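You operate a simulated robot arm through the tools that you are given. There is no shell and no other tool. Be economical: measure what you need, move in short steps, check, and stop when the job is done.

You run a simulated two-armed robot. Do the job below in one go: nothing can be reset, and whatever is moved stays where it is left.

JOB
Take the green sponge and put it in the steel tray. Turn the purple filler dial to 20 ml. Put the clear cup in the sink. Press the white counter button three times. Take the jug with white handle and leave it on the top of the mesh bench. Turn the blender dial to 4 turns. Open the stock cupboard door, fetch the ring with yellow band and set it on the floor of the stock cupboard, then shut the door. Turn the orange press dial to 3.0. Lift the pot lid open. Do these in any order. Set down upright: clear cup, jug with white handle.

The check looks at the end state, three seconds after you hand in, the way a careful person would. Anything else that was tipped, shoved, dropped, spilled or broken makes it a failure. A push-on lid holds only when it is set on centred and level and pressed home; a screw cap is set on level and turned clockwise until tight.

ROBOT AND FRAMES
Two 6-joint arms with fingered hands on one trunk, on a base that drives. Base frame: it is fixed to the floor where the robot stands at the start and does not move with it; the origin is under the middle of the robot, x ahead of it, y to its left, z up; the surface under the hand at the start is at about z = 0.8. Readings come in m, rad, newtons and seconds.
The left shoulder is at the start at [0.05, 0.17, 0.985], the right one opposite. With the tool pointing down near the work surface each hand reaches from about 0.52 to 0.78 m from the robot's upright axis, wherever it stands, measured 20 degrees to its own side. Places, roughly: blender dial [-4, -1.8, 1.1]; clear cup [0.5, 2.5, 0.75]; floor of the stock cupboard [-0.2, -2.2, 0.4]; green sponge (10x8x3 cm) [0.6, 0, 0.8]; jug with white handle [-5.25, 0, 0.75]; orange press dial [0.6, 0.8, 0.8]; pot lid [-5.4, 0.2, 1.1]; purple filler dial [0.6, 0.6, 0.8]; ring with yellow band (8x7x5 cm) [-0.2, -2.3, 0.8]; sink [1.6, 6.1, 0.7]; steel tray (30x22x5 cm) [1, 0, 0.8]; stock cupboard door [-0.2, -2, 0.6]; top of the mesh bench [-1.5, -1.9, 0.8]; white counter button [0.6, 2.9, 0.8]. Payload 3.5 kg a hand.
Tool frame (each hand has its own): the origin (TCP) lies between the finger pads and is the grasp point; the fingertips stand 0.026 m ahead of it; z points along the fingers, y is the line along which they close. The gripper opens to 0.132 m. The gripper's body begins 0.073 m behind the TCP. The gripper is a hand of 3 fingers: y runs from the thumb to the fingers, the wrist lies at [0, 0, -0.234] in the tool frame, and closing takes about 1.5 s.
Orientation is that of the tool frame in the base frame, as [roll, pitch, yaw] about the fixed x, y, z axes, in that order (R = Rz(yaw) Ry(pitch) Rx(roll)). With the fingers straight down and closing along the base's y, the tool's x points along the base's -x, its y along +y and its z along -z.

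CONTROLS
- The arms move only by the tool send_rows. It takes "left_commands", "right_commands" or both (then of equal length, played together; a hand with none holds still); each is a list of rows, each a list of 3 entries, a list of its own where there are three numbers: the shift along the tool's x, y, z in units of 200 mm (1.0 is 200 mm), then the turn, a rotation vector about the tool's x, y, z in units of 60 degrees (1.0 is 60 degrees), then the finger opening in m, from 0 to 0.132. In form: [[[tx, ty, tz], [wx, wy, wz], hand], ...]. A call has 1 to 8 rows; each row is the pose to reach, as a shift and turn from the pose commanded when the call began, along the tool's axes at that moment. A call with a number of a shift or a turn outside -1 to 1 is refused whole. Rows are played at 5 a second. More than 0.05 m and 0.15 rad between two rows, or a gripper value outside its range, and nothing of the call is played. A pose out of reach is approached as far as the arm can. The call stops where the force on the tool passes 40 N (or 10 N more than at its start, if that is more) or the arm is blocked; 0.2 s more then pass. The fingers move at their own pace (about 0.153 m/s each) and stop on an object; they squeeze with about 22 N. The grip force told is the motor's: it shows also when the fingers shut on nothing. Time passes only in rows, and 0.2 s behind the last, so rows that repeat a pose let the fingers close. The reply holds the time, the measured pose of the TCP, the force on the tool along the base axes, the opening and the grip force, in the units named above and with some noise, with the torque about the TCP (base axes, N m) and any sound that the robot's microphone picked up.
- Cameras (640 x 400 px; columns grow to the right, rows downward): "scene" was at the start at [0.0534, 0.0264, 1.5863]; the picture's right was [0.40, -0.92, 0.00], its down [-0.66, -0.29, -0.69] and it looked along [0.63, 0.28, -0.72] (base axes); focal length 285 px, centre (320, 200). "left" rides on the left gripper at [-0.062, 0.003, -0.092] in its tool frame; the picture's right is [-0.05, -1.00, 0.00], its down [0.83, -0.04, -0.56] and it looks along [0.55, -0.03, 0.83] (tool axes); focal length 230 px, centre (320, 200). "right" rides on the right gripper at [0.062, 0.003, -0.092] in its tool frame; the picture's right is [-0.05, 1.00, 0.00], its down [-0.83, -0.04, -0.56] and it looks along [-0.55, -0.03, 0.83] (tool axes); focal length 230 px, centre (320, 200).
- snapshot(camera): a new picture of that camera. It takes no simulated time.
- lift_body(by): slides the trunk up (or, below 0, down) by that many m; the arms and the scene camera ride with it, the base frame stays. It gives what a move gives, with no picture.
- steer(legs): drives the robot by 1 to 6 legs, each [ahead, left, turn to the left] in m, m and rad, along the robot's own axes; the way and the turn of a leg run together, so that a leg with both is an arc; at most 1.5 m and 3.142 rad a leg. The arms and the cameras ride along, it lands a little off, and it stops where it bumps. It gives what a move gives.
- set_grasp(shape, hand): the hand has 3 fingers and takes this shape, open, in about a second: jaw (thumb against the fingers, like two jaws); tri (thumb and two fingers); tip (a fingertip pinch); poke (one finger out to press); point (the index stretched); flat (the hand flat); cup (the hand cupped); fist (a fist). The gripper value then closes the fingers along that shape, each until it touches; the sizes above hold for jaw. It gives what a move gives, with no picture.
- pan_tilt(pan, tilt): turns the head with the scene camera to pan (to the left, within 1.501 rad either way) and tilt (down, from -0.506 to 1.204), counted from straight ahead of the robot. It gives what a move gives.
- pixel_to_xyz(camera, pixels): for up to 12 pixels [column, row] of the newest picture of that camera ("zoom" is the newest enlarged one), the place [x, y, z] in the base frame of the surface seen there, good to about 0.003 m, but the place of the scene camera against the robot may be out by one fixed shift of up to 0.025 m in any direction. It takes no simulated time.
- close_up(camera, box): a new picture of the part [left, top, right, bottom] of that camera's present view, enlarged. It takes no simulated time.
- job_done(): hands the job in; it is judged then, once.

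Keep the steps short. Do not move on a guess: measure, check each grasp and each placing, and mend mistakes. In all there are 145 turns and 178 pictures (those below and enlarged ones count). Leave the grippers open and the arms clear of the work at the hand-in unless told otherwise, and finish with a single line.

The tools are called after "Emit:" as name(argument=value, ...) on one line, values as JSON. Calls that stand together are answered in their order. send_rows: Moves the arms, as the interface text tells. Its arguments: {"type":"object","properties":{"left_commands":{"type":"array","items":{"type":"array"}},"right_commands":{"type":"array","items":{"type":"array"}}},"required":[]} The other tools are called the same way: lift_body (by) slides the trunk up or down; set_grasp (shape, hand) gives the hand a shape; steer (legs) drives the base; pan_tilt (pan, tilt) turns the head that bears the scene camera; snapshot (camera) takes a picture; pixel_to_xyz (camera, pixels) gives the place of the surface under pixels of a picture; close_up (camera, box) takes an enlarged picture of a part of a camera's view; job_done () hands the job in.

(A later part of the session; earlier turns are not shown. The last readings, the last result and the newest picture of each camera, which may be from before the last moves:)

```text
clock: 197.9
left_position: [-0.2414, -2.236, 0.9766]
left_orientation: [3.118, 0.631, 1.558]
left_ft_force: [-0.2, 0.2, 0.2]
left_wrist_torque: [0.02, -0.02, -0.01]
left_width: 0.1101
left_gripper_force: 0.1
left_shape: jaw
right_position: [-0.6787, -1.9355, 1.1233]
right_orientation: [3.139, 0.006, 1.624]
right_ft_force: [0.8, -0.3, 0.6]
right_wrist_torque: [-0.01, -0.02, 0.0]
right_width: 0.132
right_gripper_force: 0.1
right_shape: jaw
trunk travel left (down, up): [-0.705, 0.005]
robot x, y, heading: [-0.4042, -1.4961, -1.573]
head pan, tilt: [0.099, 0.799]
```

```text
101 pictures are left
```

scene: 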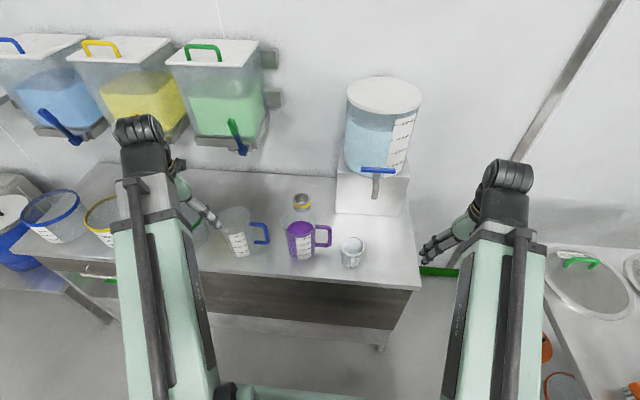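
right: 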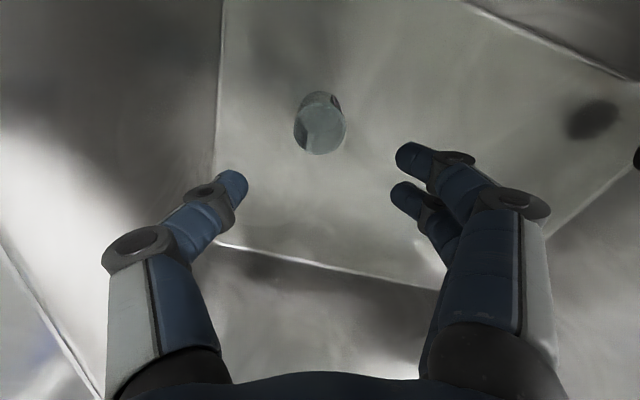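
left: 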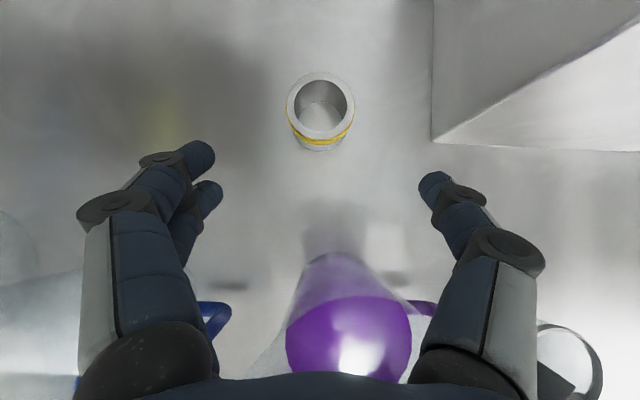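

Aligned. I'll advance the last 0.17 m and close.

Emit:
send_rows(left_commands=[[[0, 0.01, 0.2], [0, 0, 0], 0.11], [[0, 0.02, 0.4], [0, 0, 0], 0.11], [[0, 0.02, 0.6], [0, 0, 0], 0.11], [[0, 0.02, 0.77], [0, 0, 0], 0.11], [[0, 0.02, 0.86], [0, 0, 0], 0.11], [[0, 0.02, 0.86], [0, 0, 0], 0.04], [[0, 0.02, 0.86], [0, 0, 0], 0.04], [[0, 0.02, 0.86], [0, 0, 0], 0.04]])

Emit:
snapshot(camera="left")

```text
clock: 199.7
left_position: [-0.2333, -2.3351, 0.8361]
left_orientation: [3.117, 0.629, 1.558]
left_ft_force: [-0.3, 0.6, 0.4]
left_wrist_torque: [0.05, 0.02, 0.01]
left_width: 0.0577
left_gripper_force: 22.2
left_shape: jaw
right_position: [-0.6781, -1.9353, 1.1242]
right_orientation: [3.138, 0.006, 1.625]
right_ft_force: [-0.1, 0.2, -0.4]
right_wrist_torque: [0.02, -0.02, -0.02]
right_width: 0.1318
right_gripper_force: 0.0
right_shape: jaw
trunk travel left (down, up): [-0.705, 0.005]
robot x, y, heading: [-0.4031, -1.4992, -1.572]
head pan, tilt: [0.099, 0.799]
```

```text
100 pictures are left
```

left: 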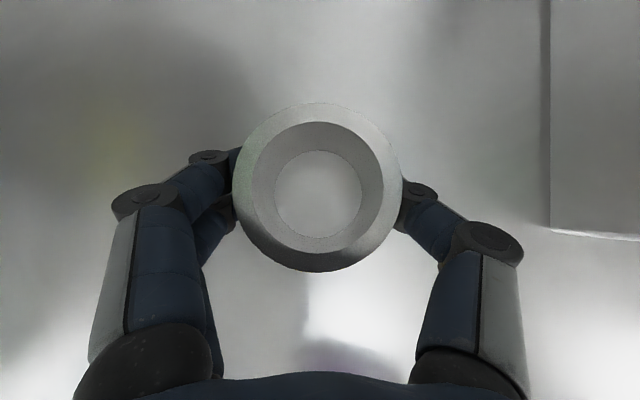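

The ring is held (0.058, 22 N). I'll lift it straight up 0.16 m, then back the base away.

Emit:
send_rows(left_commands=[[[-0.1, 0.003, -0.13], [0, 0, 0], 0.03], [[-0.2, 0.006, -0.27], [0, 0, 0], 0.03], [[-0.3, 0.01, -0.41], [0, 0, 0], 0.03], [[-0.4, 0.013, -0.54], [0, 0, 0], 0.03], [[-0.49, 0.016, -0.67], [0, 0, 0], 0.03], [[-0.49, 0.016, -0.67], [0, 0, 0], 0.03]])

Emit:
steer(legs=[[-0.3, 0, 0]])

Emit:
send_rows(left_commands=[[[0.16, 0, -0.12], [0, 0.06, 0], 0.03], [[0.32, 0, -0.24], [0, 0.12, 0], 0.03], [[0.48, 0, -0.36], [0, 0.18, 0], 0.03], [[0.64, 0, -0.48], [0, 0.24, 0], 0.03], [[0.78, 0, -0.58], [0, 0.3, 0], 0.03], [[0.78, 0, -0.58], [0, 0.3, 0], 0.03]])

Emit:
snapshot(camera="left")

```text
clock: 201.1
left_position: [-0.2318, -2.3383, 1.0035]
left_orientation: [3.118, 0.63, 1.56]
left_ft_force: [-0.2, -0.2, -2.6]
left_wrist_torque: [0.04, -0.02, 0.04]
left_width: 0.0575
left_gripper_force: 22.0
left_shape: jaw
right_position: [-0.6773, -1.9343, 1.1239]
right_orientation: [3.136, 0.008, 1.624]
right_ft_force: [-0.7, -0.2, -0.7]
right_wrist_torque: [-0.02, 0.0, -0.05]
right_width: 0.1316
right_gripper_force: 0.0
right_shape: jaw
trunk travel left (down, up): [-0.705, 0.005]
robot x, y, heading: [-0.4051, -1.4941, -1.57]
head pan, tilt: [0.099, 0.799]
```

```text
clock: 203.1
left_position: [-0.2339, -2.033, 1.0052]
left_orientation: [3.117, 0.632, 1.556]
left_ft_force: [0.8, 0.7, -2.4]
left_wrist_torque: [-0.02, 0.0, -0.03]
left_width: 0.0574
left_gripper_force: 21.7
left_shape: jaw
right_position: [-0.6788, -1.6296, 1.1244]
right_orientation: [3.14, 0.009, 1.625]
right_ft_force: [-0.3, -0.7, 0.6]
right_wrist_torque: [-0.07, 0.02, 0.01]
right_width: 0.132
right_gripper_force: 0.1
right_shape: jaw
trunk travel left (down, up): [-0.705, 0.005]
robot x, y, heading: [-0.406, -1.1904, -1.57]
head pan, tilt: [0.099, 0.799]
```

```text
clock: 204.5
left_position: [-0.232, -1.8375, 1.0084]
left_orientation: [3.12, 0.317, 1.565]
left_ft_force: [-0.4, -0.1, -1.2]
left_wrist_torque: [0.0, -0.02, -0.01]
left_width: 0.0574
left_gripper_force: 22.4
left_shape: jaw
right_position: [-0.6797, -1.6313, 1.1234]
right_orientation: [3.139, 0.008, 1.626]
right_ft_force: [0.1, 0.6, 0.5]
right_wrist_torque: [0.01, 0.02, 0.02]
right_width: 0.1319
right_gripper_force: 0.0
right_shape: jaw
trunk travel left (down, up): [-0.705, 0.005]
robot x, y, heading: [-0.4064, -1.1918, -1.574]
head pan, tilt: [0.099, 0.799]
```

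```text
99 pictures are left
```

left: 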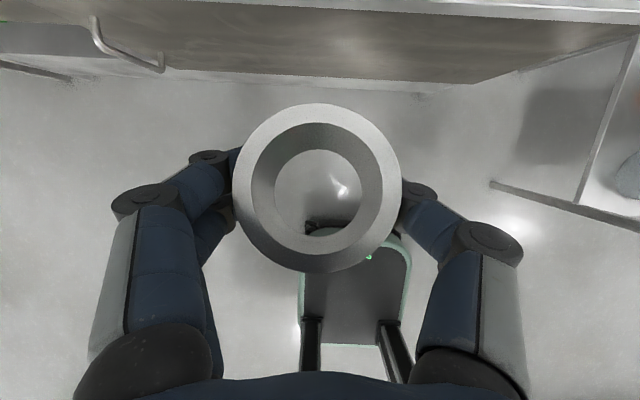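

Ring safe. The door handle shows at (100–163, 20–70) here. I'll measure the handle and door edges.

Emit:
pixel_to_xyz(camera="left", pixels=[[97, 22], [100, 45], [125, 58], [155, 66], [163, 60], [160, 72], [140, 45], [60, 30], [620, 30], [480, 80], [175, 70]])

Emit:
close_up(camera="left", box=[60, 0, 220, 100])

```text
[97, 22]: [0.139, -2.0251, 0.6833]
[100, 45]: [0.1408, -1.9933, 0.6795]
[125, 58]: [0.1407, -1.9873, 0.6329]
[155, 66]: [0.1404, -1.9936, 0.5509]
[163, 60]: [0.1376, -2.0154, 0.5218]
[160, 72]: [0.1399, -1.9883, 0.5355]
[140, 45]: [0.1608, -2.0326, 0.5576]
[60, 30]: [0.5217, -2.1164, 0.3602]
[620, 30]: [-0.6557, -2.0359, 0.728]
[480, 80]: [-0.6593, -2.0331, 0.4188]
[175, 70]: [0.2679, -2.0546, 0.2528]
```

```text
4.00 times, centred on (140, 50) of left
```

zoom: 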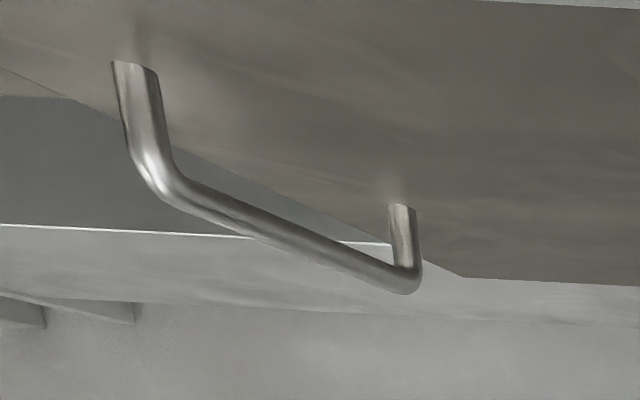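

The handle is a vertical bar at x=0.140, y≈-1.993, z 0.53–0.69, standing 4 cm off the door. The hinge must be at x≈-0.66. I'll move left, lower the trunk 0.25 and start tilting the right hand to point forward.

Emit:
steer(legs=[[0, 0.77, 0.003]])

Emit:
lift_body(by=-0.25)

Emit:
send_rows(right_commands=[[[-0.08, 0, 0.1], [0, -0.125, 0], 0.08], [[-0.16, 0, 0.2], [0, -0.25, 0], 0.08], [[-0.25, 0, 0.32], [0, -0.375, 0], 0.08], [[-0.33, 0, 0.43], [0, -0.5, 0], 0.08], [[-0.42, 0, 0.54], [0, -0.625, 0], 0.08], [[-0.5, 0, 0.65], [0, -0.75, 0], 0.08], [[-0.5, 0, 0.65], [0, -0.75, 0], 0.08]])

```text
clock: 208.8
left_position: [0.5876, -1.8259, 1.0087]
left_orientation: [3.12, 0.318, 1.586]
left_ft_force: [0.0, -0.4, -2.1]
left_wrist_torque: [0.01, 0.02, 0.03]
left_width: 0.0576
left_gripper_force: 22.4
left_shape: jaw
right_position: [0.138, -1.6262, 1.124]
right_orientation: [3.137, 0.006, 1.642]
right_ft_force: [0.2, -1.0, 1.2]
right_wrist_torque: [0.02, 0.01, 0.02]
right_width: 0.132
right_gripper_force: 0.1
right_shape: jaw
trunk travel left (down, up): [-0.705, 0.005]
robot x, y, heading: [0.4024, -1.1821, -1.553]
head pan, tilt: [0.099, 0.799]
```

```text
clock: 211.4
left_position: [0.59, -1.8258, 0.7585]
left_orientation: [3.121, 0.316, 1.583]
left_ft_force: [-0.2, -1.2, -2.3]
left_wrist_torque: [0.0, 0.0, 0.01]
left_width: 0.0573
left_gripper_force: 22.0
left_shape: jaw
right_position: [0.1379, -1.6269, 0.8733]
right_orientation: [3.14, 0.007, 1.645]
right_ft_force: [-0.1, -1.0, 0.3]
right_wrist_torque: [0.0, 0.02, -0.01]
right_width: 0.1321
right_gripper_force: 0.1
right_shape: jaw
trunk travel left (down, up): [-0.455, 0.255]
robot x, y, heading: [0.4002, -1.1832, -1.549]
head pan, tilt: [0.099, 0.799]
```

```text
clock: 213.0
left_position: [0.5888, -1.8255, 0.7579]
left_orientation: [3.121, 0.318, 1.585]
left_ft_force: [-0.4, 0.1, -2.6]
left_wrist_torque: [0.0, -0.01, 0.0]
left_width: 0.0576
left_gripper_force: 22.6
left_shape: jaw
right_position: [0.1216, -1.8011, 0.7356]
right_orientation: [3.136, 0.792, 1.64]
right_ft_force: [0.3, -0.5, -0.5]
right_wrist_torque: [0.01, 0.0, 0.01]
right_width: 0.0806
right_gripper_force: 0.0
right_shape: jaw
right hand out of reach, approached as far as the arm can: row 1, 2, 3, 4, 5, 6, 7
trunk travel left (down, up): [-0.455, 0.255]
robot x, y, heading: [0.4005, -1.1778, -1.549]
head pan, tilt: [0.099, 0.799]
```

Half tilted. I'll tilt the remaining 45° while lowering to z≈0.61 in front of the handle.

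Emit:
send_rows(right_commands=[[[0.025, 0.01, 0.12], [0, -0.125, 0], 0.08], [[0.05, 0.02, 0.24], [0, -0.25, 0], 0.08], [[0.08, 0.03, 0.36], [0, -0.375, 0], 0.08], [[0.11, 0.04, 0.48], [0, -0.5, 0], 0.08], [[0.14, 0.05, 0.6], [0, -0.625, 0], 0.08], [[0.16, 0.06, 0.73], [0, -0.74, 0], 0.08], [[0.16, 0.06, 0.73], [0, -0.74, 0], 0.08]])

Emit:
snapshot(camera="right")

```text
clock: 214.6
left_position: [0.5884, -1.8253, 0.7587]
left_orientation: [3.12, 0.317, 1.586]
left_ft_force: [0.1, 0.3, -2.5]
left_wrist_torque: [-0.01, 0.0, 0.0]
left_width: 0.0575
left_gripper_force: 21.7
left_shape: jaw
right_position: [0.1367, -1.8543, 0.7079]
right_orientation: [3.12, 1.141, 1.619]
right_ft_force: [0.4, 0.5, -0.1]
right_wrist_torque: [0.01, 0.0, -0.03]
right_width: 0.0801
right_gripper_force: 0.0
right_shape: jaw
right hand out of reach, approached as far as the arm can: row 3, 4, 5, 6, 7
trunk travel left (down, up): [-0.455, 0.255]
robot x, y, heading: [0.4026, -1.1801, -1.548]
head pan, tilt: [0.099, 0.799]
```

```text
97 pictures are left
```

right: 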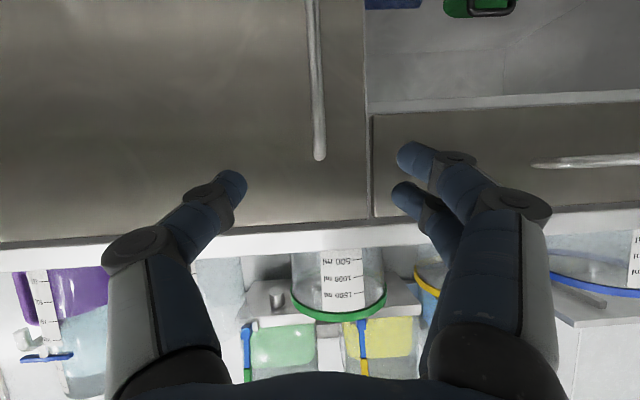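

The arm is too folded here. I'll back the base 0.10 m and then finish the tilt and extend toward the handle.

Emit:
steer(legs=[[-0.1, 0, -0.02]])

Emit:
send_rows(right_commands=[[[0.03, 0, 0.17], [0, -0.08, 0], 0.08], [[0.06, -0.01, 0.34], [0, -0.16, 0], 0.08], [[0.09, -0.01, 0.52], [0, -0.24, 0], 0.08], [[0.12, -0.02, 0.7], [0, -0.32, 0], 0.08], [[0.14, -0.02, 0.87], [0, -0.4, 0], 0.08], [[0.14, -0.02, 0.87], [0, -0.4, 0], 0.08]])

Emit:
snapshot(camera="right")

```text
clock: 215.8
left_position: [0.5749, -1.7273, 0.7575]
left_orientation: [3.119, 0.317, 1.565]
left_ft_force: [0.3, 0.4, -2.0]
left_wrist_torque: [-0.01, 0.0, 0.01]
left_width: 0.0571
left_gripper_force: 22.0
left_shape: jaw
right_position: [0.1231, -1.7479, 0.7082]
right_orientation: [3.121, 1.139, 1.597]
right_ft_force: [0.1, 0.0, 0.4]
right_wrist_torque: [-0.03, 0.03, -0.01]
right_width: 0.0806
right_gripper_force: 0.0
right_shape: jaw
trunk travel left (down, up): [-0.455, 0.255]
robot x, y, heading: [0.3989, -1.085, -1.569]
head pan, tilt: [0.099, 0.799]
```

```text
clock: 217.2
left_position: [0.5742, -1.729, 0.7575]
left_orientation: [3.12, 0.317, 1.564]
left_ft_force: [0.3, 0.1, -1.5]
left_wrist_torque: [0.02, 0.0, 0.0]
left_width: 0.0577
left_gripper_force: 22.1
left_shape: jaw
right_position: [0.0942, -1.8795, 0.6274]
right_orientation: [-2.953, 1.392, 1.526]
right_ft_force: [2.7, -0.3, 0.7]
right_wrist_torque: [0.11, 0.07, -0.2]
right_width: 0.0803
right_gripper_force: 0.1
right_shape: jaw
right hand out of reach, approached as far as the arm can: row 1, 2, 3, 4, 5, 6
trunk travel left (down, up): [-0.455, 0.255]
robot x, y, heading: [0.4019, -1.0786, -1.569]
head pan, tilt: [0.099, 0.799]
```

```text
96 pictures are left
```

right: 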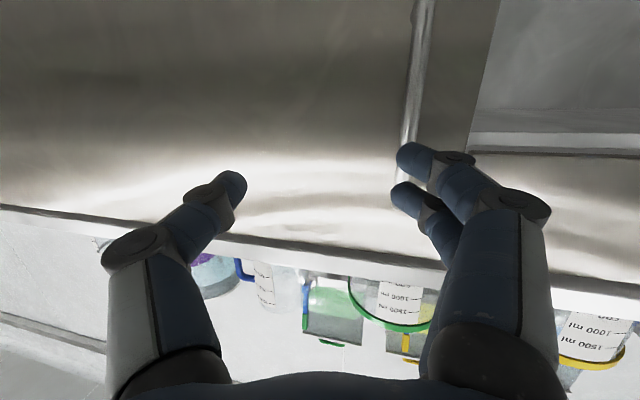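

The hand is nearly horizontal but slightly off-line. Extending should ease the arm, so I'll push 6 cm forward and see.

Emit:
send_rows(right_commands=[[[0, 0, 0.1], [0, 0, 0], 0.08], [[0, 0, 0.2], [0, 0, 0], 0.08], [[0, 0, 0.2], [0, 0, 0], 0.08]])

```text
clock: 218.0
left_position: [0.5739, -1.7289, 0.7573]
left_orientation: [3.122, 0.319, 1.566]
left_ft_force: [0.0, 0.0, -2.6]
left_wrist_torque: [0.01, 0.01, 0.03]
left_width: 0.0573
left_gripper_force: 22.3
left_shape: jaw
right_position: [0.0901, -1.9157, 0.623]
right_orientation: [-2.776, 1.389, 1.73]
right_ft_force: [0.4, 0.5, -0.4]
right_wrist_torque: [0.01, -0.02, 0.02]
right_width: 0.0798
right_gripper_force: 0.0
right_shape: jaw
trunk travel left (down, up): [-0.455, 0.255]
robot x, y, heading: [0.4055, -1.0844, -1.568]
head pan, tilt: [0.099, 0.799]
```

That worked within reach. Now I'll correct the sideways offset (+5 cm) and the 12° yaw so the bar sits between the fingers.

Emit:
send_rows(right_commands=[[[-0.01, 0.09, 0.03], [-0.066, -0.004, -0.011], 0.08], [[-0.02, 0.18, 0.06], [-0.132, -0.008, -0.022], 0.08], [[-0.033, 0.273, 0.09], [-0.198, -0.013, -0.034], 0.08], [[-0.033, 0.273, 0.09], [-0.198, -0.013, -0.034], 0.08]])

Emit:
snapshot(camera="right")

```text
clock: 219.0
left_position: [0.5741, -1.7289, 0.7589]
left_orientation: [3.121, 0.319, 1.565]
left_ft_force: [-0.3, 0.9, -3.0]
left_wrist_torque: [0.01, 0.0, -0.01]
left_width: 0.0574
left_gripper_force: 22.0
left_shape: jaw
right_position: [0.1413, -1.943, 0.6226]
right_orientation: [-2.778, 1.389, 1.937]
right_ft_force: [-1.0, 0.0, 0.3]
right_wrist_torque: [0.01, 0.01, -0.01]
right_width: 0.08
right_gripper_force: 0.1
right_shape: jaw
trunk travel left (down, up): [-0.455, 0.255]
robot x, y, heading: [0.4008, -1.0825, -1.567]
head pan, tilt: [0.099, 0.799]
```

```text
95 pictures are left
```

right: 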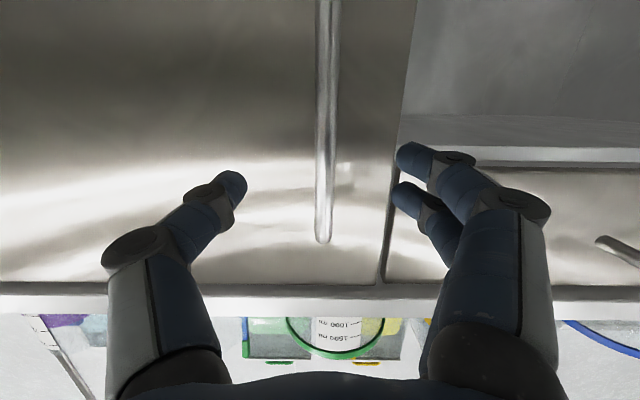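

The bar is centred at column 325. I'll go forward 4.2 cm and close on it.

Emit:
send_rows(right_commands=[[[0, 0, 0.1], [0, 0, 0], 0.08], [[0, 0, 0.21], [0, 0, 0], 0.08], [[0, 0, 0.21], [0, 0, 0], 0.0], [[0, 0, 0.21], [0, 0, 0], 0.0], [[0, 0, 0.21], [0, 0, 0], 0.0], [[0, 0, 0.21], [0, 0, 0], 0.0]])

Emit:
snapshot(camera="right")

```text
clock: 220.4
left_position: [0.5755, -1.7287, 0.7574]
left_orientation: [3.121, 0.318, 1.565]
left_ft_force: [0.0, -0.8, -2.1]
left_wrist_torque: [0.01, 0.01, 0.01]
left_width: 0.0573
left_gripper_force: 22.4
left_shape: jaw
right_position: [0.1416, -1.9786, 0.6198]
right_orientation: [-2.777, 1.387, 1.937]
right_ft_force: [-0.2, -0.6, -0.8]
right_wrist_torque: [0.02, -0.02, 0.0]
right_width: 0.0082
right_gripper_force: 22.0
right_shape: jaw
right hand out of reach, approached as far as the arm can: row 2, 3, 4, 5, 6
trunk travel left (down, up): [-0.455, 0.255]
robot x, y, heading: [0.4002, -1.0813, -1.57]
head pan, tilt: [0.099, 0.799]
```

```text
94 pictures are left
```

right: 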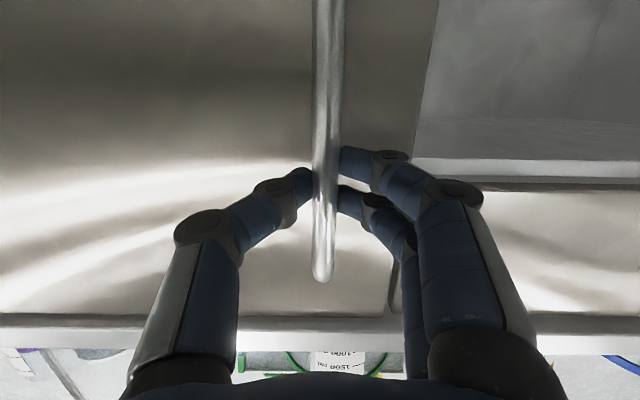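

The bar is gripped. I'll pull back 0.12 m with the base and see how the door responds.

Emit:
steer(legs=[[-0.12, -0.012, 0]])

Emit:
snapshot(camera="scene")

```text
clock: 221.6
left_position: [0.5608, -1.6078, 0.7583]
left_orientation: [3.122, 0.318, 1.563]
left_ft_force: [-0.2, -0.1, -2.0]
left_wrist_torque: [0.03, -0.02, -0.01]
left_width: 0.0572
left_gripper_force: 21.7
left_shape: jaw
right_position: [0.1268, -1.8568, 0.6191]
right_orientation: [-2.779, 1.389, 1.931]
right_ft_force: [-0.1, -0.3, -0.5]
right_wrist_torque: [0.1, -0.03, 0.05]
right_width: 0.0083
right_gripper_force: 22.4
right_shape: jaw
trunk travel left (down, up): [-0.455, 0.255]
robot x, y, heading: [0.3864, -0.9614, -1.571]
head pan, tilt: [0.099, 0.799]
```

```text
93 pictures are left
```

scene: 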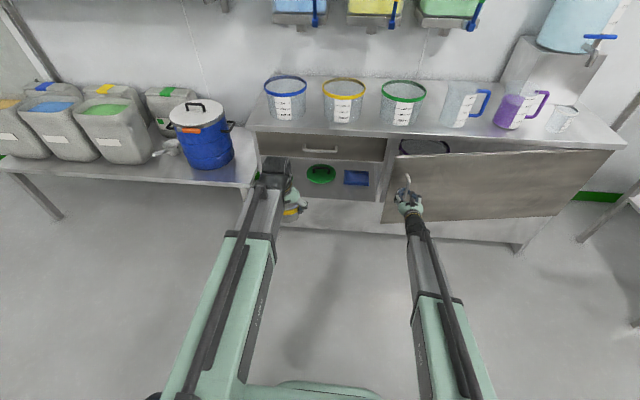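

The door swings on the right-hand hinge with little force. I'll follow the arc with the base in six 10° steps to about 70°.

Emit:
steer(legs=[[-0.134, -0.043, 0], [-0.124, -0.065, 0], [-0.112, -0.086, 0], [-0.094, -0.103, 0], [-0.076, -0.119, 0], [-0.053, -0.13, 0]])

Emit:
snapshot(camera="scene")

```text
clock: 226.8
left_position: [0.149, -1.0645, 0.7565]
left_orientation: [3.121, 0.316, 1.563]
left_ft_force: [-0.1, 0.0, -2.1]
left_wrist_torque: [-0.05, -0.03, 0.01]
left_width: 0.0575
left_gripper_force: 22.2
left_shape: jaw
right_position: [-0.2874, -1.3166, 0.6193]
right_orientation: [-2.78, 1.389, 1.929]
right_ft_force: [-7.2, -14.7, -1.9]
right_wrist_torque: [-0.03, -0.05, 0.22]
right_width: 0.0025
right_gripper_force: 22.5
right_shape: jaw
trunk travel left (down, up): [-0.455, 0.255]
robot x, y, heading: [-0.0215, -0.4194, -1.567]
head pan, tilt: [0.099, 0.799]
stopped in leg 5: the force on the tool passed its limit at 40 N (the readings are from after the stop); the commanded pose is now the measured one
```

```text
92 pictures are left
```

scene: 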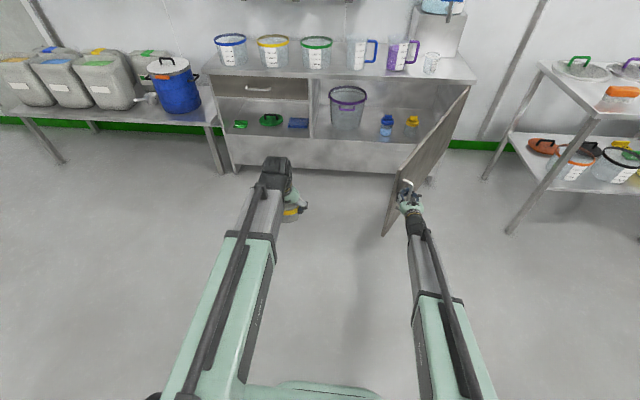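

The door is about 60° open and the hand's force limit stopped it. I'll measure the interior to choose the spot for the ring.

Emit:
close_up(camera="scene", box=[290, 60, 470, 190])

Emit:
pixel_to_xyz(camera="scene", pixels=[[347, 110], [347, 125], [387, 125], [411, 124], [375, 137], [330, 135], [320, 105], [370, 120], [400, 140], [315, 136], [345, 140]])

```text
3.08 times, centred on (380, 125) of scene
```

zoom: 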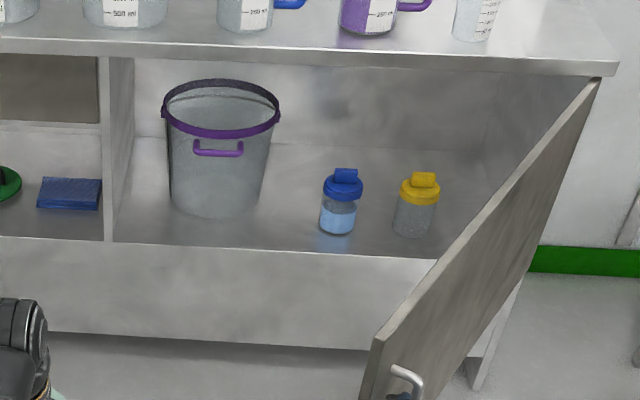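

```text
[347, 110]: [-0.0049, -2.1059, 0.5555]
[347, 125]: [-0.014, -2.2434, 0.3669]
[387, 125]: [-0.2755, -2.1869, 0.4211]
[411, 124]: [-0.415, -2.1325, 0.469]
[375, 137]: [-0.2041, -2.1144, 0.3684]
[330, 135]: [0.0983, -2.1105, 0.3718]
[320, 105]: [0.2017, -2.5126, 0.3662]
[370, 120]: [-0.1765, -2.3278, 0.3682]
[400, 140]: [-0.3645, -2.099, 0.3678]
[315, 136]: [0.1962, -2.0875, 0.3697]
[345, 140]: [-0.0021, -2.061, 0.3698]
```

Floor z≈0.36. There's a free spot at the front around (-0.18,-2.11) between the bucket and the blue bottle. I need the door opened further, so I'll let go of the handle, retreat, go round the free edge and push it from the inside with the base.

Emit:
send_rows(right_commands=[[[0, 0, 0], [0, 0, 0], 0.1], [[0, 0, 0], [0, 0, 0], 0.1], [[0, 0, -0.2], [0, 0, 0], 0.1], [[0, 0, -0.35], [0, 0, 0], 0.1], [[0, 0, -0.35], [0, 0, 0], 0.02], [[0, 0, -0.35], [0, 0, 0], 0.02]])

Emit:
steer(legs=[[-0.14, 0, 0], [0, 0.32, 0], [0.45, 0, 0]])

Emit:
snapshot(camera="scene")

```text
clock: 228.2
left_position: [0.1482, -1.064, 0.7583]
left_orientation: [3.119, 0.317, 1.563]
left_ft_force: [0.3, -0.6, -2.0]
left_wrist_torque: [0.02, 0.01, 0.01]
left_width: 0.0573
left_gripper_force: 22.1
left_shape: jaw
right_position: [-0.2868, -1.2454, 0.6291]
right_orientation: [-2.774, 1.393, 1.935]
right_ft_force: [-0.2, -0.2, -0.4]
right_wrist_torque: [-0.04, 0.0, 0.04]
right_width: 0.0204
right_gripper_force: 0.0
right_shape: jaw
trunk travel left (down, up): [-0.455, 0.255]
robot x, y, heading: [-0.0254, -0.4181, -1.576]
head pan, tilt: [0.099, 0.799]
```

```text
clock: 230.9
left_position: [0.3707, -0.9191, 0.757]
left_orientation: [3.108, 0.308, 1.576]
left_ft_force: [0.5, -0.3, -1.5]
left_wrist_torque: [0.04, -0.04, 0.03]
left_width: 0.057
left_gripper_force: 21.5
left_shape: jaw
right_position: [-0.061, -1.1075, 0.6237]
right_orientation: [-2.851, 1.39, 1.879]
right_ft_force: [-0.2, -0.1, 0.3]
right_wrist_torque: [-0.03, -0.01, -0.01]
right_width: 0.0205
right_gripper_force: 0.1
right_shape: jaw
trunk travel left (down, up): [-0.455, 0.255]
robot x, y, heading: [0.1966, -0.2732, -1.551]
head pan, tilt: [0.099, 0.799]
stopped in leg 2: the robot was blocked; the commanded pose is now the measured one
```

```text
90 pictures are left
```

scene: 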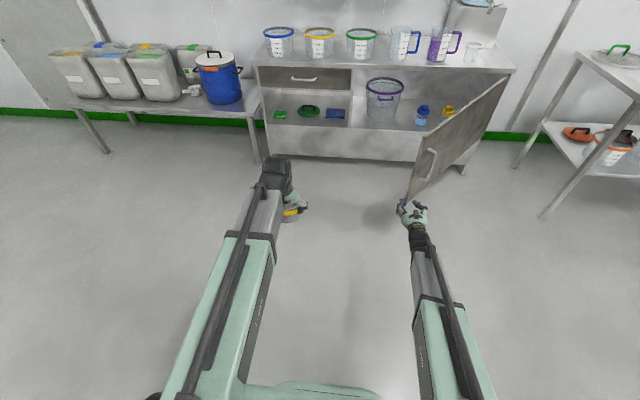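

The base met something on its left/back (table corner), so I'll move away from it by going straight ahead; the hand already clears the door's edge.

Emit:
steer(legs=[[0.12, 0, 0], [0.32, 0.0, -0.02], [0, -0.35, 0]])

Emit:
snapshot(camera="scene")

```text
clock: 235.0
left_position: [0.2348, -1.3516, 0.7556]
left_orientation: [3.12, 0.313, 1.578]
left_ft_force: [0.2, -0.7, -2.6]
left_wrist_torque: [-0.03, 0.04, 0.01]
left_width: 0.0567
left_gripper_force: 22.2
left_shape: jaw
right_position: [-0.0306, -1.5355, 0.6224]
right_orientation: [-2.779, 1.383, 2.163]
right_ft_force: [0.0, 0.7, -0.1]
right_wrist_torque: [-0.01, 0.0, 0.01]
right_width: 0.0201
right_gripper_force: 0.0
right_shape: jaw
trunk travel left (down, up): [-0.455, 0.255]
robot x, y, heading: [0.0548, -0.7072, -1.557]
head pan, tilt: [0.099, 0.799]
stopped in leg 3: the robot was blocked; the commanded pose is now the measured one
```

```text
89 pictures are left
```

scene: 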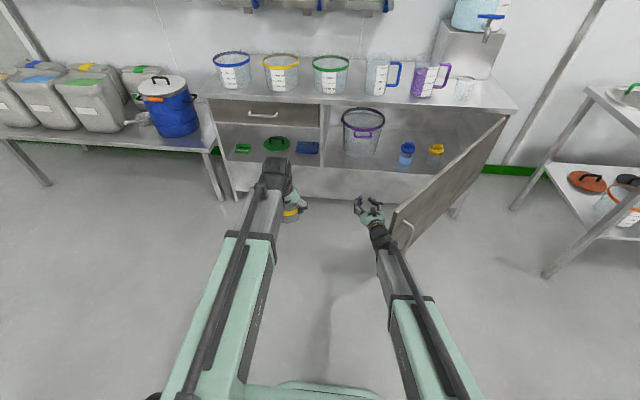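

I'll measure the door's edge to see its present angle; it may be at its stop.

Emit:
pixel_to_xyz(camera="scene", pixels=[[398, 212], [450, 165], [500, 122], [408, 232], [425, 190], [470, 150]])

```text
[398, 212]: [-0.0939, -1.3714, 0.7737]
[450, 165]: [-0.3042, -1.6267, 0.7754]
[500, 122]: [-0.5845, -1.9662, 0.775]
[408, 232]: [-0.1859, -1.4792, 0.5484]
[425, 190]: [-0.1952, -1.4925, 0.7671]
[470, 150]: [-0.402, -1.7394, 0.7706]
```

The door sits at about 50° and both the pull and the push stopped there, so that is likely its stop. The ring can still go in: I'll stand at about (0.3,-1.55) facing diagonally (-130°), left hand reaching in. First I'll free the right arm and raise it above door height.

Emit:
steer(legs=[[0, 0.2, 0]])

Emit:
send_rows(right_commands=[[[-0.16, -0.01, -0.03], [0, 0.125, 0], 0.02], [[-0.32, -0.02, -0.06], [0, 0.25, 0], 0.02], [[-0.48, -0.03, -0.09], [0, 0.375, 0], 0.02], [[-0.64, -0.04, -0.12], [0, 0.5, 0], 0.02], [[-0.8, -0.05, -0.15], [0, 0.625, 0], 0.02], [[-0.93, -0.06, -0.17], [0, 0.75, 0], 0.02]])

Emit:
send_rows(right_commands=[[[-0.1, 0, -0.15], [0, 0.1, 0], 0.02], [[-0.15, 0, -0.3], [0, 0.2, 0], 0.02], [[-0.2, 0, -0.45], [0, 0.3, 0], 0.02], [[-0.25, 0, -0.6], [0, 0.4, 0], 0.02], [[-0.25, 0, -0.6], [0, 0.5, 0], 0.02]])

Emit:
snapshot(camera="scene")

```text
clock: 236.6
left_position: [0.4393, -1.3494, 0.7572]
left_orientation: [3.122, 0.316, 1.575]
left_ft_force: [0.0, -1.2, -2.4]
left_wrist_torque: [0.02, 0.0, 0.0]
left_width: 0.0568
left_gripper_force: 21.9
left_shape: jaw
right_position: [0.1728, -1.5323, 0.6226]
right_orientation: [-2.783, 1.38, 2.155]
right_ft_force: [-0.1, 0.5, -0.3]
right_wrist_torque: [-0.01, 0.02, 0.04]
right_width: 0.0203
right_gripper_force: 0.1
right_shape: jaw
trunk travel left (down, up): [-0.455, 0.255]
robot x, y, heading: [0.256, -0.703, -1.56]
head pan, tilt: [0.099, 0.799]
```

```text
clock: 238.0
left_position: [0.4388, -1.3496, 0.7572]
left_orientation: [3.122, 0.315, 1.576]
left_ft_force: [0.0, -0.5, -1.8]
left_wrist_torque: [0.01, -0.02, 0.0]
left_width: 0.0567
left_gripper_force: 22.2
left_shape: jaw
right_position: [0.1224, -1.5331, 0.8009]
right_orientation: [3.094, 0.66, 1.851]
right_ft_force: [-0.8, -0.4, -0.5]
right_wrist_torque: [0.03, 0.01, 0.0]
right_width: 0.0204
right_gripper_force: 0.1
right_shape: jaw
right hand out of reach, approached as far as the arm can: row 2, 4, 5, 6
trunk travel left (down, up): [-0.455, 0.255]
robot x, y, heading: [0.2583, -0.7068, -1.562]
head pan, tilt: [0.099, 0.799]
```

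```text
clock: 239.2
left_position: [0.4377, -1.3501, 0.7576]
left_orientation: [3.123, 0.317, 1.576]
left_ft_force: [0.7, 0.1, -1.4]
left_wrist_torque: [0.0, 0.01, -0.03]
left_width: 0.0567
left_gripper_force: 21.6
left_shape: jaw
right_position: [0.0915, -1.4588, 0.9195]
right_orientation: [2.925, 0.205, 1.865]
right_ft_force: [0.1, 0.3, 0.7]
right_wrist_torque: [-0.03, 0.02, -0.04]
right_width: 0.0203
right_gripper_force: 0.0
right_shape: jaw
right hand out of reach, approached as far as the arm can: row 1, 2, 3, 4, 5
trunk travel left (down, up): [-0.455, 0.255]
robot x, y, heading: [0.2584, -0.7013, -1.558]
head pan, tilt: [0.099, 0.799]
```

```text
88 pictures are left
```

scene: 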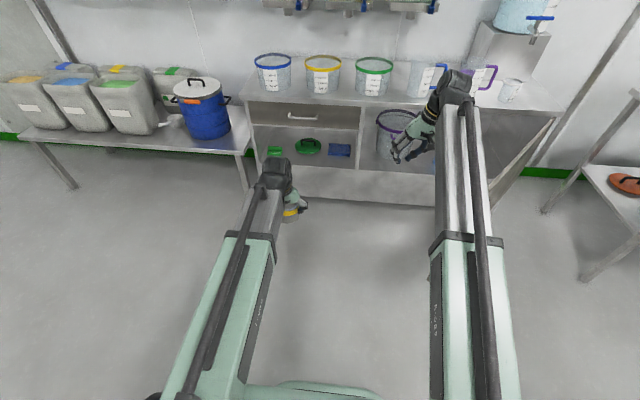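

Now I'll retract and raise the right hand, and at the same time lower the left hand with the ring and tilt it back to its grasp angle so the ring is upright.

Emit:
send_rows(left_commands=[[[0.05, 0, 0.16], [0, -0.06, 0], 0.03], [[0.1, 0, 0.32], [0, -0.12, 0], 0.03], [[0.15, 0, 0.48], [0, -0.18, 0], 0.03], [[0.2, 0, 0.64], [0, -0.24, 0], 0.03], [[0.25, 0, 0.8], [0, -0.3, 0], 0.03], [[0.3, 0, 0.95], [0, -0.33, 0], 0.03]], right_commands=[[[0.16, 0, -0.05], [0, 0, 0], 0.02], [[0.32, 0, -0.1], [0, 0, 0], 0.02], [[0.48, 0, -0.2], [0, 0, 0], 0.02], [[0.64, 0, -0.3], [0, 0, 0], 0.02], [[0.8, 0, -0.4], [0, 0, 0], 0.02], [[0.95, 0, -0.5], [0, 0, 0], 0.02]])

Emit:
steer(legs=[[0, 0, -0.355], [0, 0, -0.355]])

Emit:
snapshot(camera="scene")

```text
clock: 240.6
left_position: [0.4412, -1.3506, 0.5571]
left_orientation: [3.117, 0.661, 1.567]
left_ft_force: [-0.4, 1.2, -3.3]
left_wrist_torque: [0.03, 0.0, 0.0]
left_width: 0.0567
left_gripper_force: 22.0
left_shape: jaw
right_position: [0.01, -1.2718, 0.9761]
right_orientation: [2.924, 0.204, 1.866]
right_ft_force: [0.1, -1.0, 0.7]
right_wrist_torque: [0.01, 0.01, -0.02]
right_width: 0.0201
right_gripper_force: 0.1
right_shape: jaw
trunk travel left (down, up): [-0.455, 0.255]
robot x, y, heading: [0.2577, -0.7051, -1.563]
head pan, tilt: [0.099, 0.799]
```

```text
clock: 243.2
left_position: [-0.0263, -1.3127, 0.557]
left_orientation: [3.118, 0.663, 0.854]
left_ft_force: [-0.5, 0.5, -3.2]
left_wrist_torque: [0.01, 0.04, -0.01]
left_width: 0.0566
left_gripper_force: 22.0
left_shape: jaw
right_position: [-0.2988, -0.9736, 0.9745]
right_orientation: [2.923, 0.206, 1.154]
right_ft_force: [-0.5, 0.0, 0.2]
right_wrist_torque: [-0.03, 0.01, 0.0]
right_width: 0.02
right_gripper_force: 0.0
right_shape: jaw
trunk travel left (down, up): [-0.455, 0.255]
robot x, y, heading: [0.2583, -0.7027, -2.269]
head pan, tilt: [0.099, 0.799]
```

```text
87 pictures are left
```

scene: 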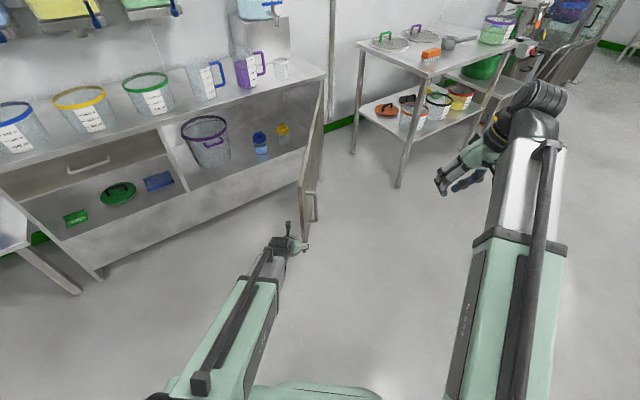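

The hand is close to the door's free edge, so I'll slide left first (away from it), then ahead to the waiting point.

Emit:
steer(legs=[[0, 0.58, 0], [0.22, 0, 0]])

Emit:
snapshot(camera="scene")

Emit:
snapshot(camera="left")

```text
clock: 247.7
left_position: [0.2857, -1.853, 0.5565]
left_orientation: [3.118, 0.66, 0.875]
left_ft_force: [-0.1, 1.4, -2.3]
left_wrist_torque: [0.01, -0.03, 0.03]
left_width: 0.0564
left_gripper_force: 22.0
left_shape: jaw
right_position: [0.0069, -1.5178, 0.9769]
right_orientation: [2.922, 0.203, 1.172]
right_ft_force: [-0.7, 1.0, 0.1]
right_wrist_torque: [0.0, -0.01, 0.0]
right_width: 0.0203
right_gripper_force: 0.1
right_shape: jaw
trunk travel left (down, up): [-0.455, 0.255]
robot x, y, heading: [0.557, -1.2412, -2.245]
head pan, tilt: [0.099, 0.799]
```

```text
86 pictures are left
```

scene: 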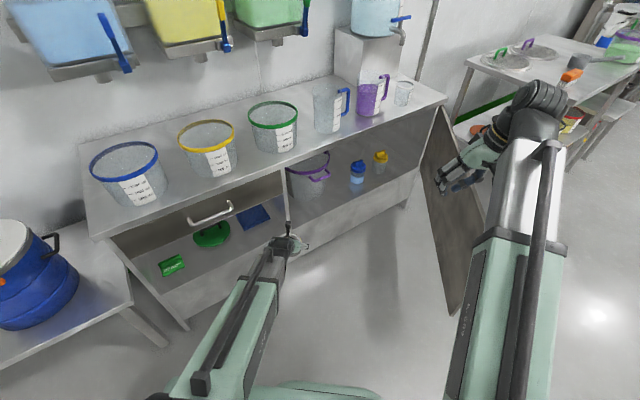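

```text
85 pictures are left
```

left: 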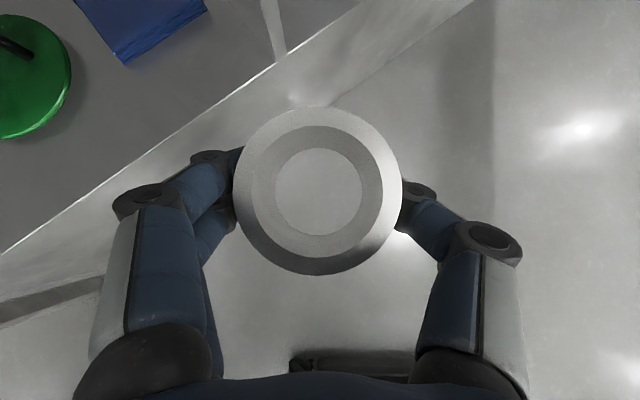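

The opening is clear. I'll extend the left hand ahead 0.13, right 0.15 and down to z≈0.445, still outside the cupboard.

Emit:
send_rows(left_commands=[[[-0.03, -0.13, 0.14], [0, 0, 0], 0.03], [[-0.06, -0.26, 0.28], [0, 0, 0], 0.03], [[-0.09, -0.38, 0.42], [0, 0, 0], 0.03], [[-0.12, -0.5, 0.56], [0, 0, 0], 0.03], [[-0.15, -0.63, 0.7], [0, 0, 0], 0.03], [[-0.176, -0.75, 0.833], [0, 0, 0], 0.03], [[-0.176, -0.75, 0.833], [0, 0, 0], 0.03]])

Emit:
snapshot(camera="left")

```text
clock: 249.3
left_position: [0.0914, -1.8613, 0.4425]
left_orientation: [3.118, 0.659, 0.874]
left_ft_force: [0.5, 0.6, -1.9]
left_wrist_torque: [0.01, 0.02, -0.01]
left_width: 0.0565
left_gripper_force: 22.0
left_shape: jaw
right_position: [0.0065, -1.5172, 0.9755]
right_orientation: [2.925, 0.204, 1.174]
right_ft_force: [0.0, -0.2, 1.1]
right_wrist_torque: [0.02, -0.02, -0.01]
right_width: 0.0199
right_gripper_force: 0.0
right_shape: jaw
trunk travel left (down, up): [-0.455, 0.255]
robot x, y, heading: [0.557, -1.2376, -2.252]
head pan, tilt: [0.099, 0.799]
```

```text
84 pictures are left
```

left: 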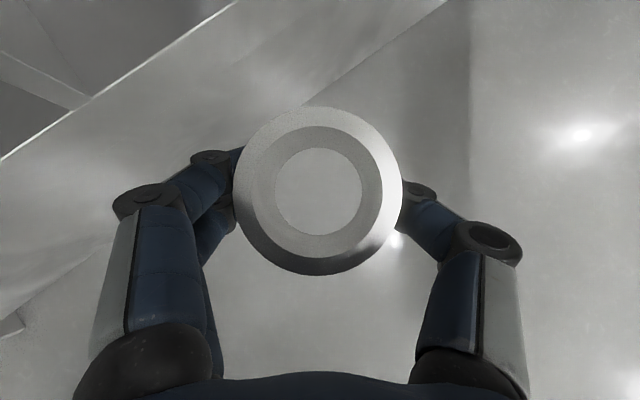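

Emit:
pixel_to_xyz(camera="left", pixels=[[150, 52], [215, 12], [60, 30], [130, 70]])

Emit:
steer(legs=[[0, -0.06, 0], [0.26, 0, 0]])

Emit:
snapshot(camera="left")

Emit:
snapshot(camera="scene")

```text
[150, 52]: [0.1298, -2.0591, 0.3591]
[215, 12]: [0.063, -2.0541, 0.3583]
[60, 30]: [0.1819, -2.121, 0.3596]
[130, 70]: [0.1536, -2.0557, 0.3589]
```

```text
clock: 251.8
left_position: [-0.1285, -2.0266, 0.4435]
left_orientation: [3.117, 0.66, 0.869]
left_ft_force: [-0.5, 0.4, -2.1]
left_wrist_torque: [-0.02, -0.01, 0.02]
left_width: 0.0565
left_gripper_force: 22.1
left_shape: jaw
right_position: [-0.2102, -1.6824, 0.9778]
right_orientation: [2.923, 0.205, 1.169]
right_ft_force: [0.6, -0.1, 0.3]
right_wrist_torque: [0.01, 0.02, -0.02]
right_width: 0.02
right_gripper_force: 0.0
right_shape: jaw
trunk travel left (down, up): [-0.455, 0.255]
robot x, y, heading: [0.3429, -1.4048, -2.256]
head pan, tilt: [0.099, 0.799]
```

```text
83 pictures are left
```

left: 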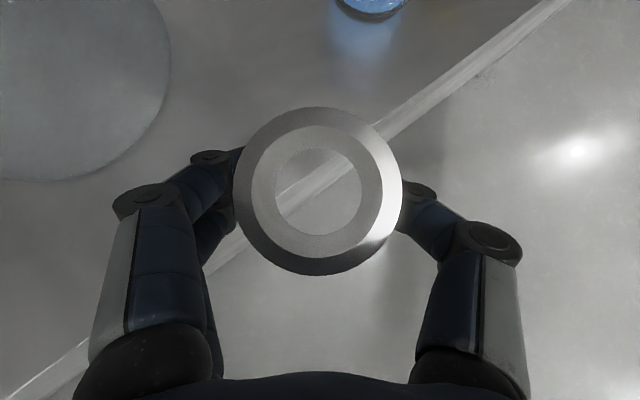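

```text
82 pictures are left
```

scene: 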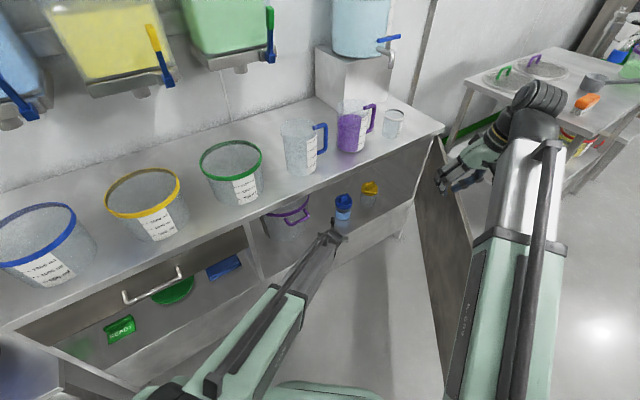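

Floor z 0.359, front edge y=-2.057; the bottle and bucket are clear. I'll drive 0.105 m further ahead and check.

Emit:
steer(legs=[[0.105, 0.005, 0]])

Emit:
snapshot(camera="left")

```text
clock: 253.0
left_position: [-0.1892, -2.1155, 0.4431]
left_orientation: [3.118, 0.66, 0.871]
left_ft_force: [0.1, 0.4, -2.0]
left_wrist_torque: [0.05, -0.02, -0.04]
left_width: 0.0564
left_gripper_force: 21.7
left_shape: jaw
right_position: [-0.2745, -1.7711, 0.9763]
right_orientation: [2.923, 0.205, 1.171]
right_ft_force: [-0.2, -0.1, -0.1]
right_wrist_torque: [0.0, 0.02, -0.01]
right_width: 0.0201
right_gripper_force: 0.0
right_shape: jaw
trunk travel left (down, up): [-0.455, 0.255]
robot x, y, heading: [0.2789, -1.4934, -2.254]
head pan, tilt: [0.099, 0.799]
```

```text
81 pictures are left
```

left: 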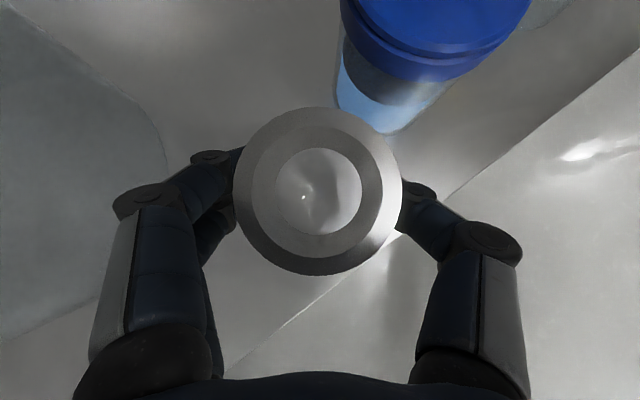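

Emit:
pixel_to_xyz(camera="left", pixels=[[420, 75], [385, 120], [440, 20], [360, 60], [150, 120], [165, 170], [60, 60]])

```text
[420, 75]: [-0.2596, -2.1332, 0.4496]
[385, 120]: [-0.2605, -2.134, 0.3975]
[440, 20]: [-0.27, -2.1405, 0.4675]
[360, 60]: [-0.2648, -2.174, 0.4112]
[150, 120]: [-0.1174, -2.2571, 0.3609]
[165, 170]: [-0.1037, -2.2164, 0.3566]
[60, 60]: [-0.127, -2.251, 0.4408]
```

Ring gap to the bottle is 4 cm and to the bucket more. I'll lower it: 4 cm first, then small steps until contact.

Emit:
send_rows(left_commands=[[[0.06, 0, 0.08], [0, 0, 0], 0.03], [[0.11, 0, 0.145], [0, 0, 0], 0.03], [[0.125, 0, 0.162], [0, 0, 0], 0.03], [[0.135, 0, 0.176], [0, 0, 0], 0.03], [[0.145, 0, 0.19], [0, 0, 0], 0.03]])

```text
clock: 254.2
left_position: [-0.1764, -2.1045, 0.4092]
left_orientation: [3.118, 0.663, 0.872]
left_ft_force: [0.6, -1.2, -2.7]
left_wrist_torque: [0.02, -0.02, 0.0]
left_width: 0.0566
left_gripper_force: 21.9
left_shape: jaw
left hand out of reach, approached as far as the arm can: row 1, 2, 3, 4, 5
right_position: [-0.2746, -1.77, 0.976]
right_orientation: [2.923, 0.206, 1.17]
right_ft_force: [0.5, 0.3, 0.0]
right_wrist_torque: [-0.02, -0.03, 0.01]
right_width: 0.0201
right_gripper_force: 0.0
right_shape: jaw
trunk travel left (down, up): [-0.455, 0.255]
robot x, y, heading: [0.2787, -1.4958, -2.253]
head pan, tilt: [0.099, 0.799]
```

At its reach limit. I'll drive 1.5 cm further in and lower with the trunk instead, 11 mm.

Emit:
steer(legs=[[0.018, 0, 0]])

Emit:
lift_body(by=-0.011)

```text
clock: 254.9
left_position: [-0.1886, -2.1198, 0.4073]
left_orientation: [3.117, 0.66, 0.871]
left_ft_force: [0.2, 0.1, -2.4]
left_wrist_torque: [-0.01, 0.0, 0.0]
left_width: 0.0565
left_gripper_force: 22.3
left_shape: jaw
right_position: [-0.2866, -1.7851, 0.9768]
right_orientation: [2.925, 0.205, 1.169]
right_ft_force: [-0.4, -0.1, 0.6]
right_wrist_torque: [-0.02, 0.01, 0.02]
right_width: 0.0201
right_gripper_force: 0.1
right_shape: jaw
trunk travel left (down, up): [-0.455, 0.255]
robot x, y, heading: [0.2676, -1.5072, -2.249]
head pan, tilt: [0.099, 0.799]
```

```text
clock: 255.5
left_position: [-0.1896, -2.1189, 0.3985]
left_orientation: [3.117, 0.661, 0.871]
left_ft_force: [-0.6, -0.4, 1.1]
left_wrist_torque: [0.01, -0.05, 0.03]
left_width: 0.0563
left_gripper_force: 21.7
left_shape: jaw
right_position: [-0.2855, -1.7842, 0.9653]
right_orientation: [2.924, 0.205, 1.17]
right_ft_force: [0.2, -0.4, -0.6]
right_wrist_torque: [-0.02, -0.01, -0.02]
right_width: 0.02
right_gripper_force: 0.0
right_shape: jaw
trunk travel left (down, up): [-0.444, 0.266]
robot x, y, heading: [0.2668, -1.5082, -2.259]
head pan, tilt: [0.099, 0.799]
```

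Contact (force turned from -2.4 to +1.1 N). I'll open the fingers to 0.09 and withdraw along the tool axis.

Emit:
send_rows(left_commands=[[[0, 0, 0], [0, 0, 0], 0.09], [[0, 0, 0], [0, 0, 0], 0.09], [[0, 0, 0], [0, 0, 0], 0.09], [[0, 0, -0.15], [0, 0, 0], 0.09], [[0, 0, -0.35], [0, 0, 0], 0.09], [[0, 0, -0.5], [0, 0, 0], 0.09]])

Emit:
snapshot(camera="left")

```text
clock: 256.9
left_position: [-0.1491, -2.0687, 0.4738]
left_orientation: [3.116, 0.66, 0.872]
left_ft_force: [0.1, -0.1, 0.1]
left_wrist_torque: [0.01, -0.03, 0.01]
left_width: 0.0898
left_gripper_force: 0.0
left_shape: jaw
right_position: [-0.2857, -1.7839, 0.9655]
right_orientation: [2.925, 0.206, 1.17]
right_ft_force: [-0.2, -0.8, 0.4]
right_wrist_torque: [-0.01, -0.01, 0.01]
right_width: 0.0202
right_gripper_force: 0.1
right_shape: jaw
trunk travel left (down, up): [-0.444, 0.266]
robot x, y, heading: [0.2663, -1.5081, -2.252]
head pan, tilt: [0.099, 0.799]
```

```text
80 pictures are left
```

left: 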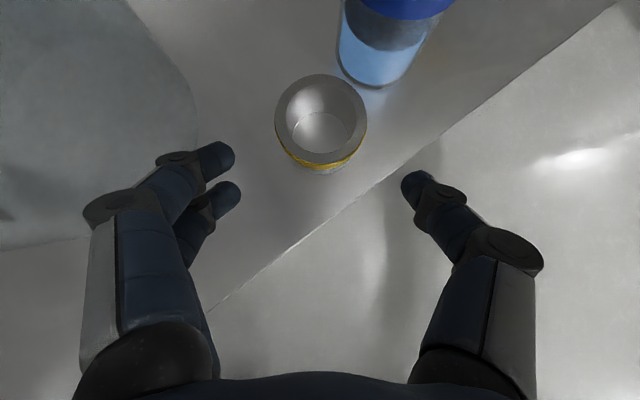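

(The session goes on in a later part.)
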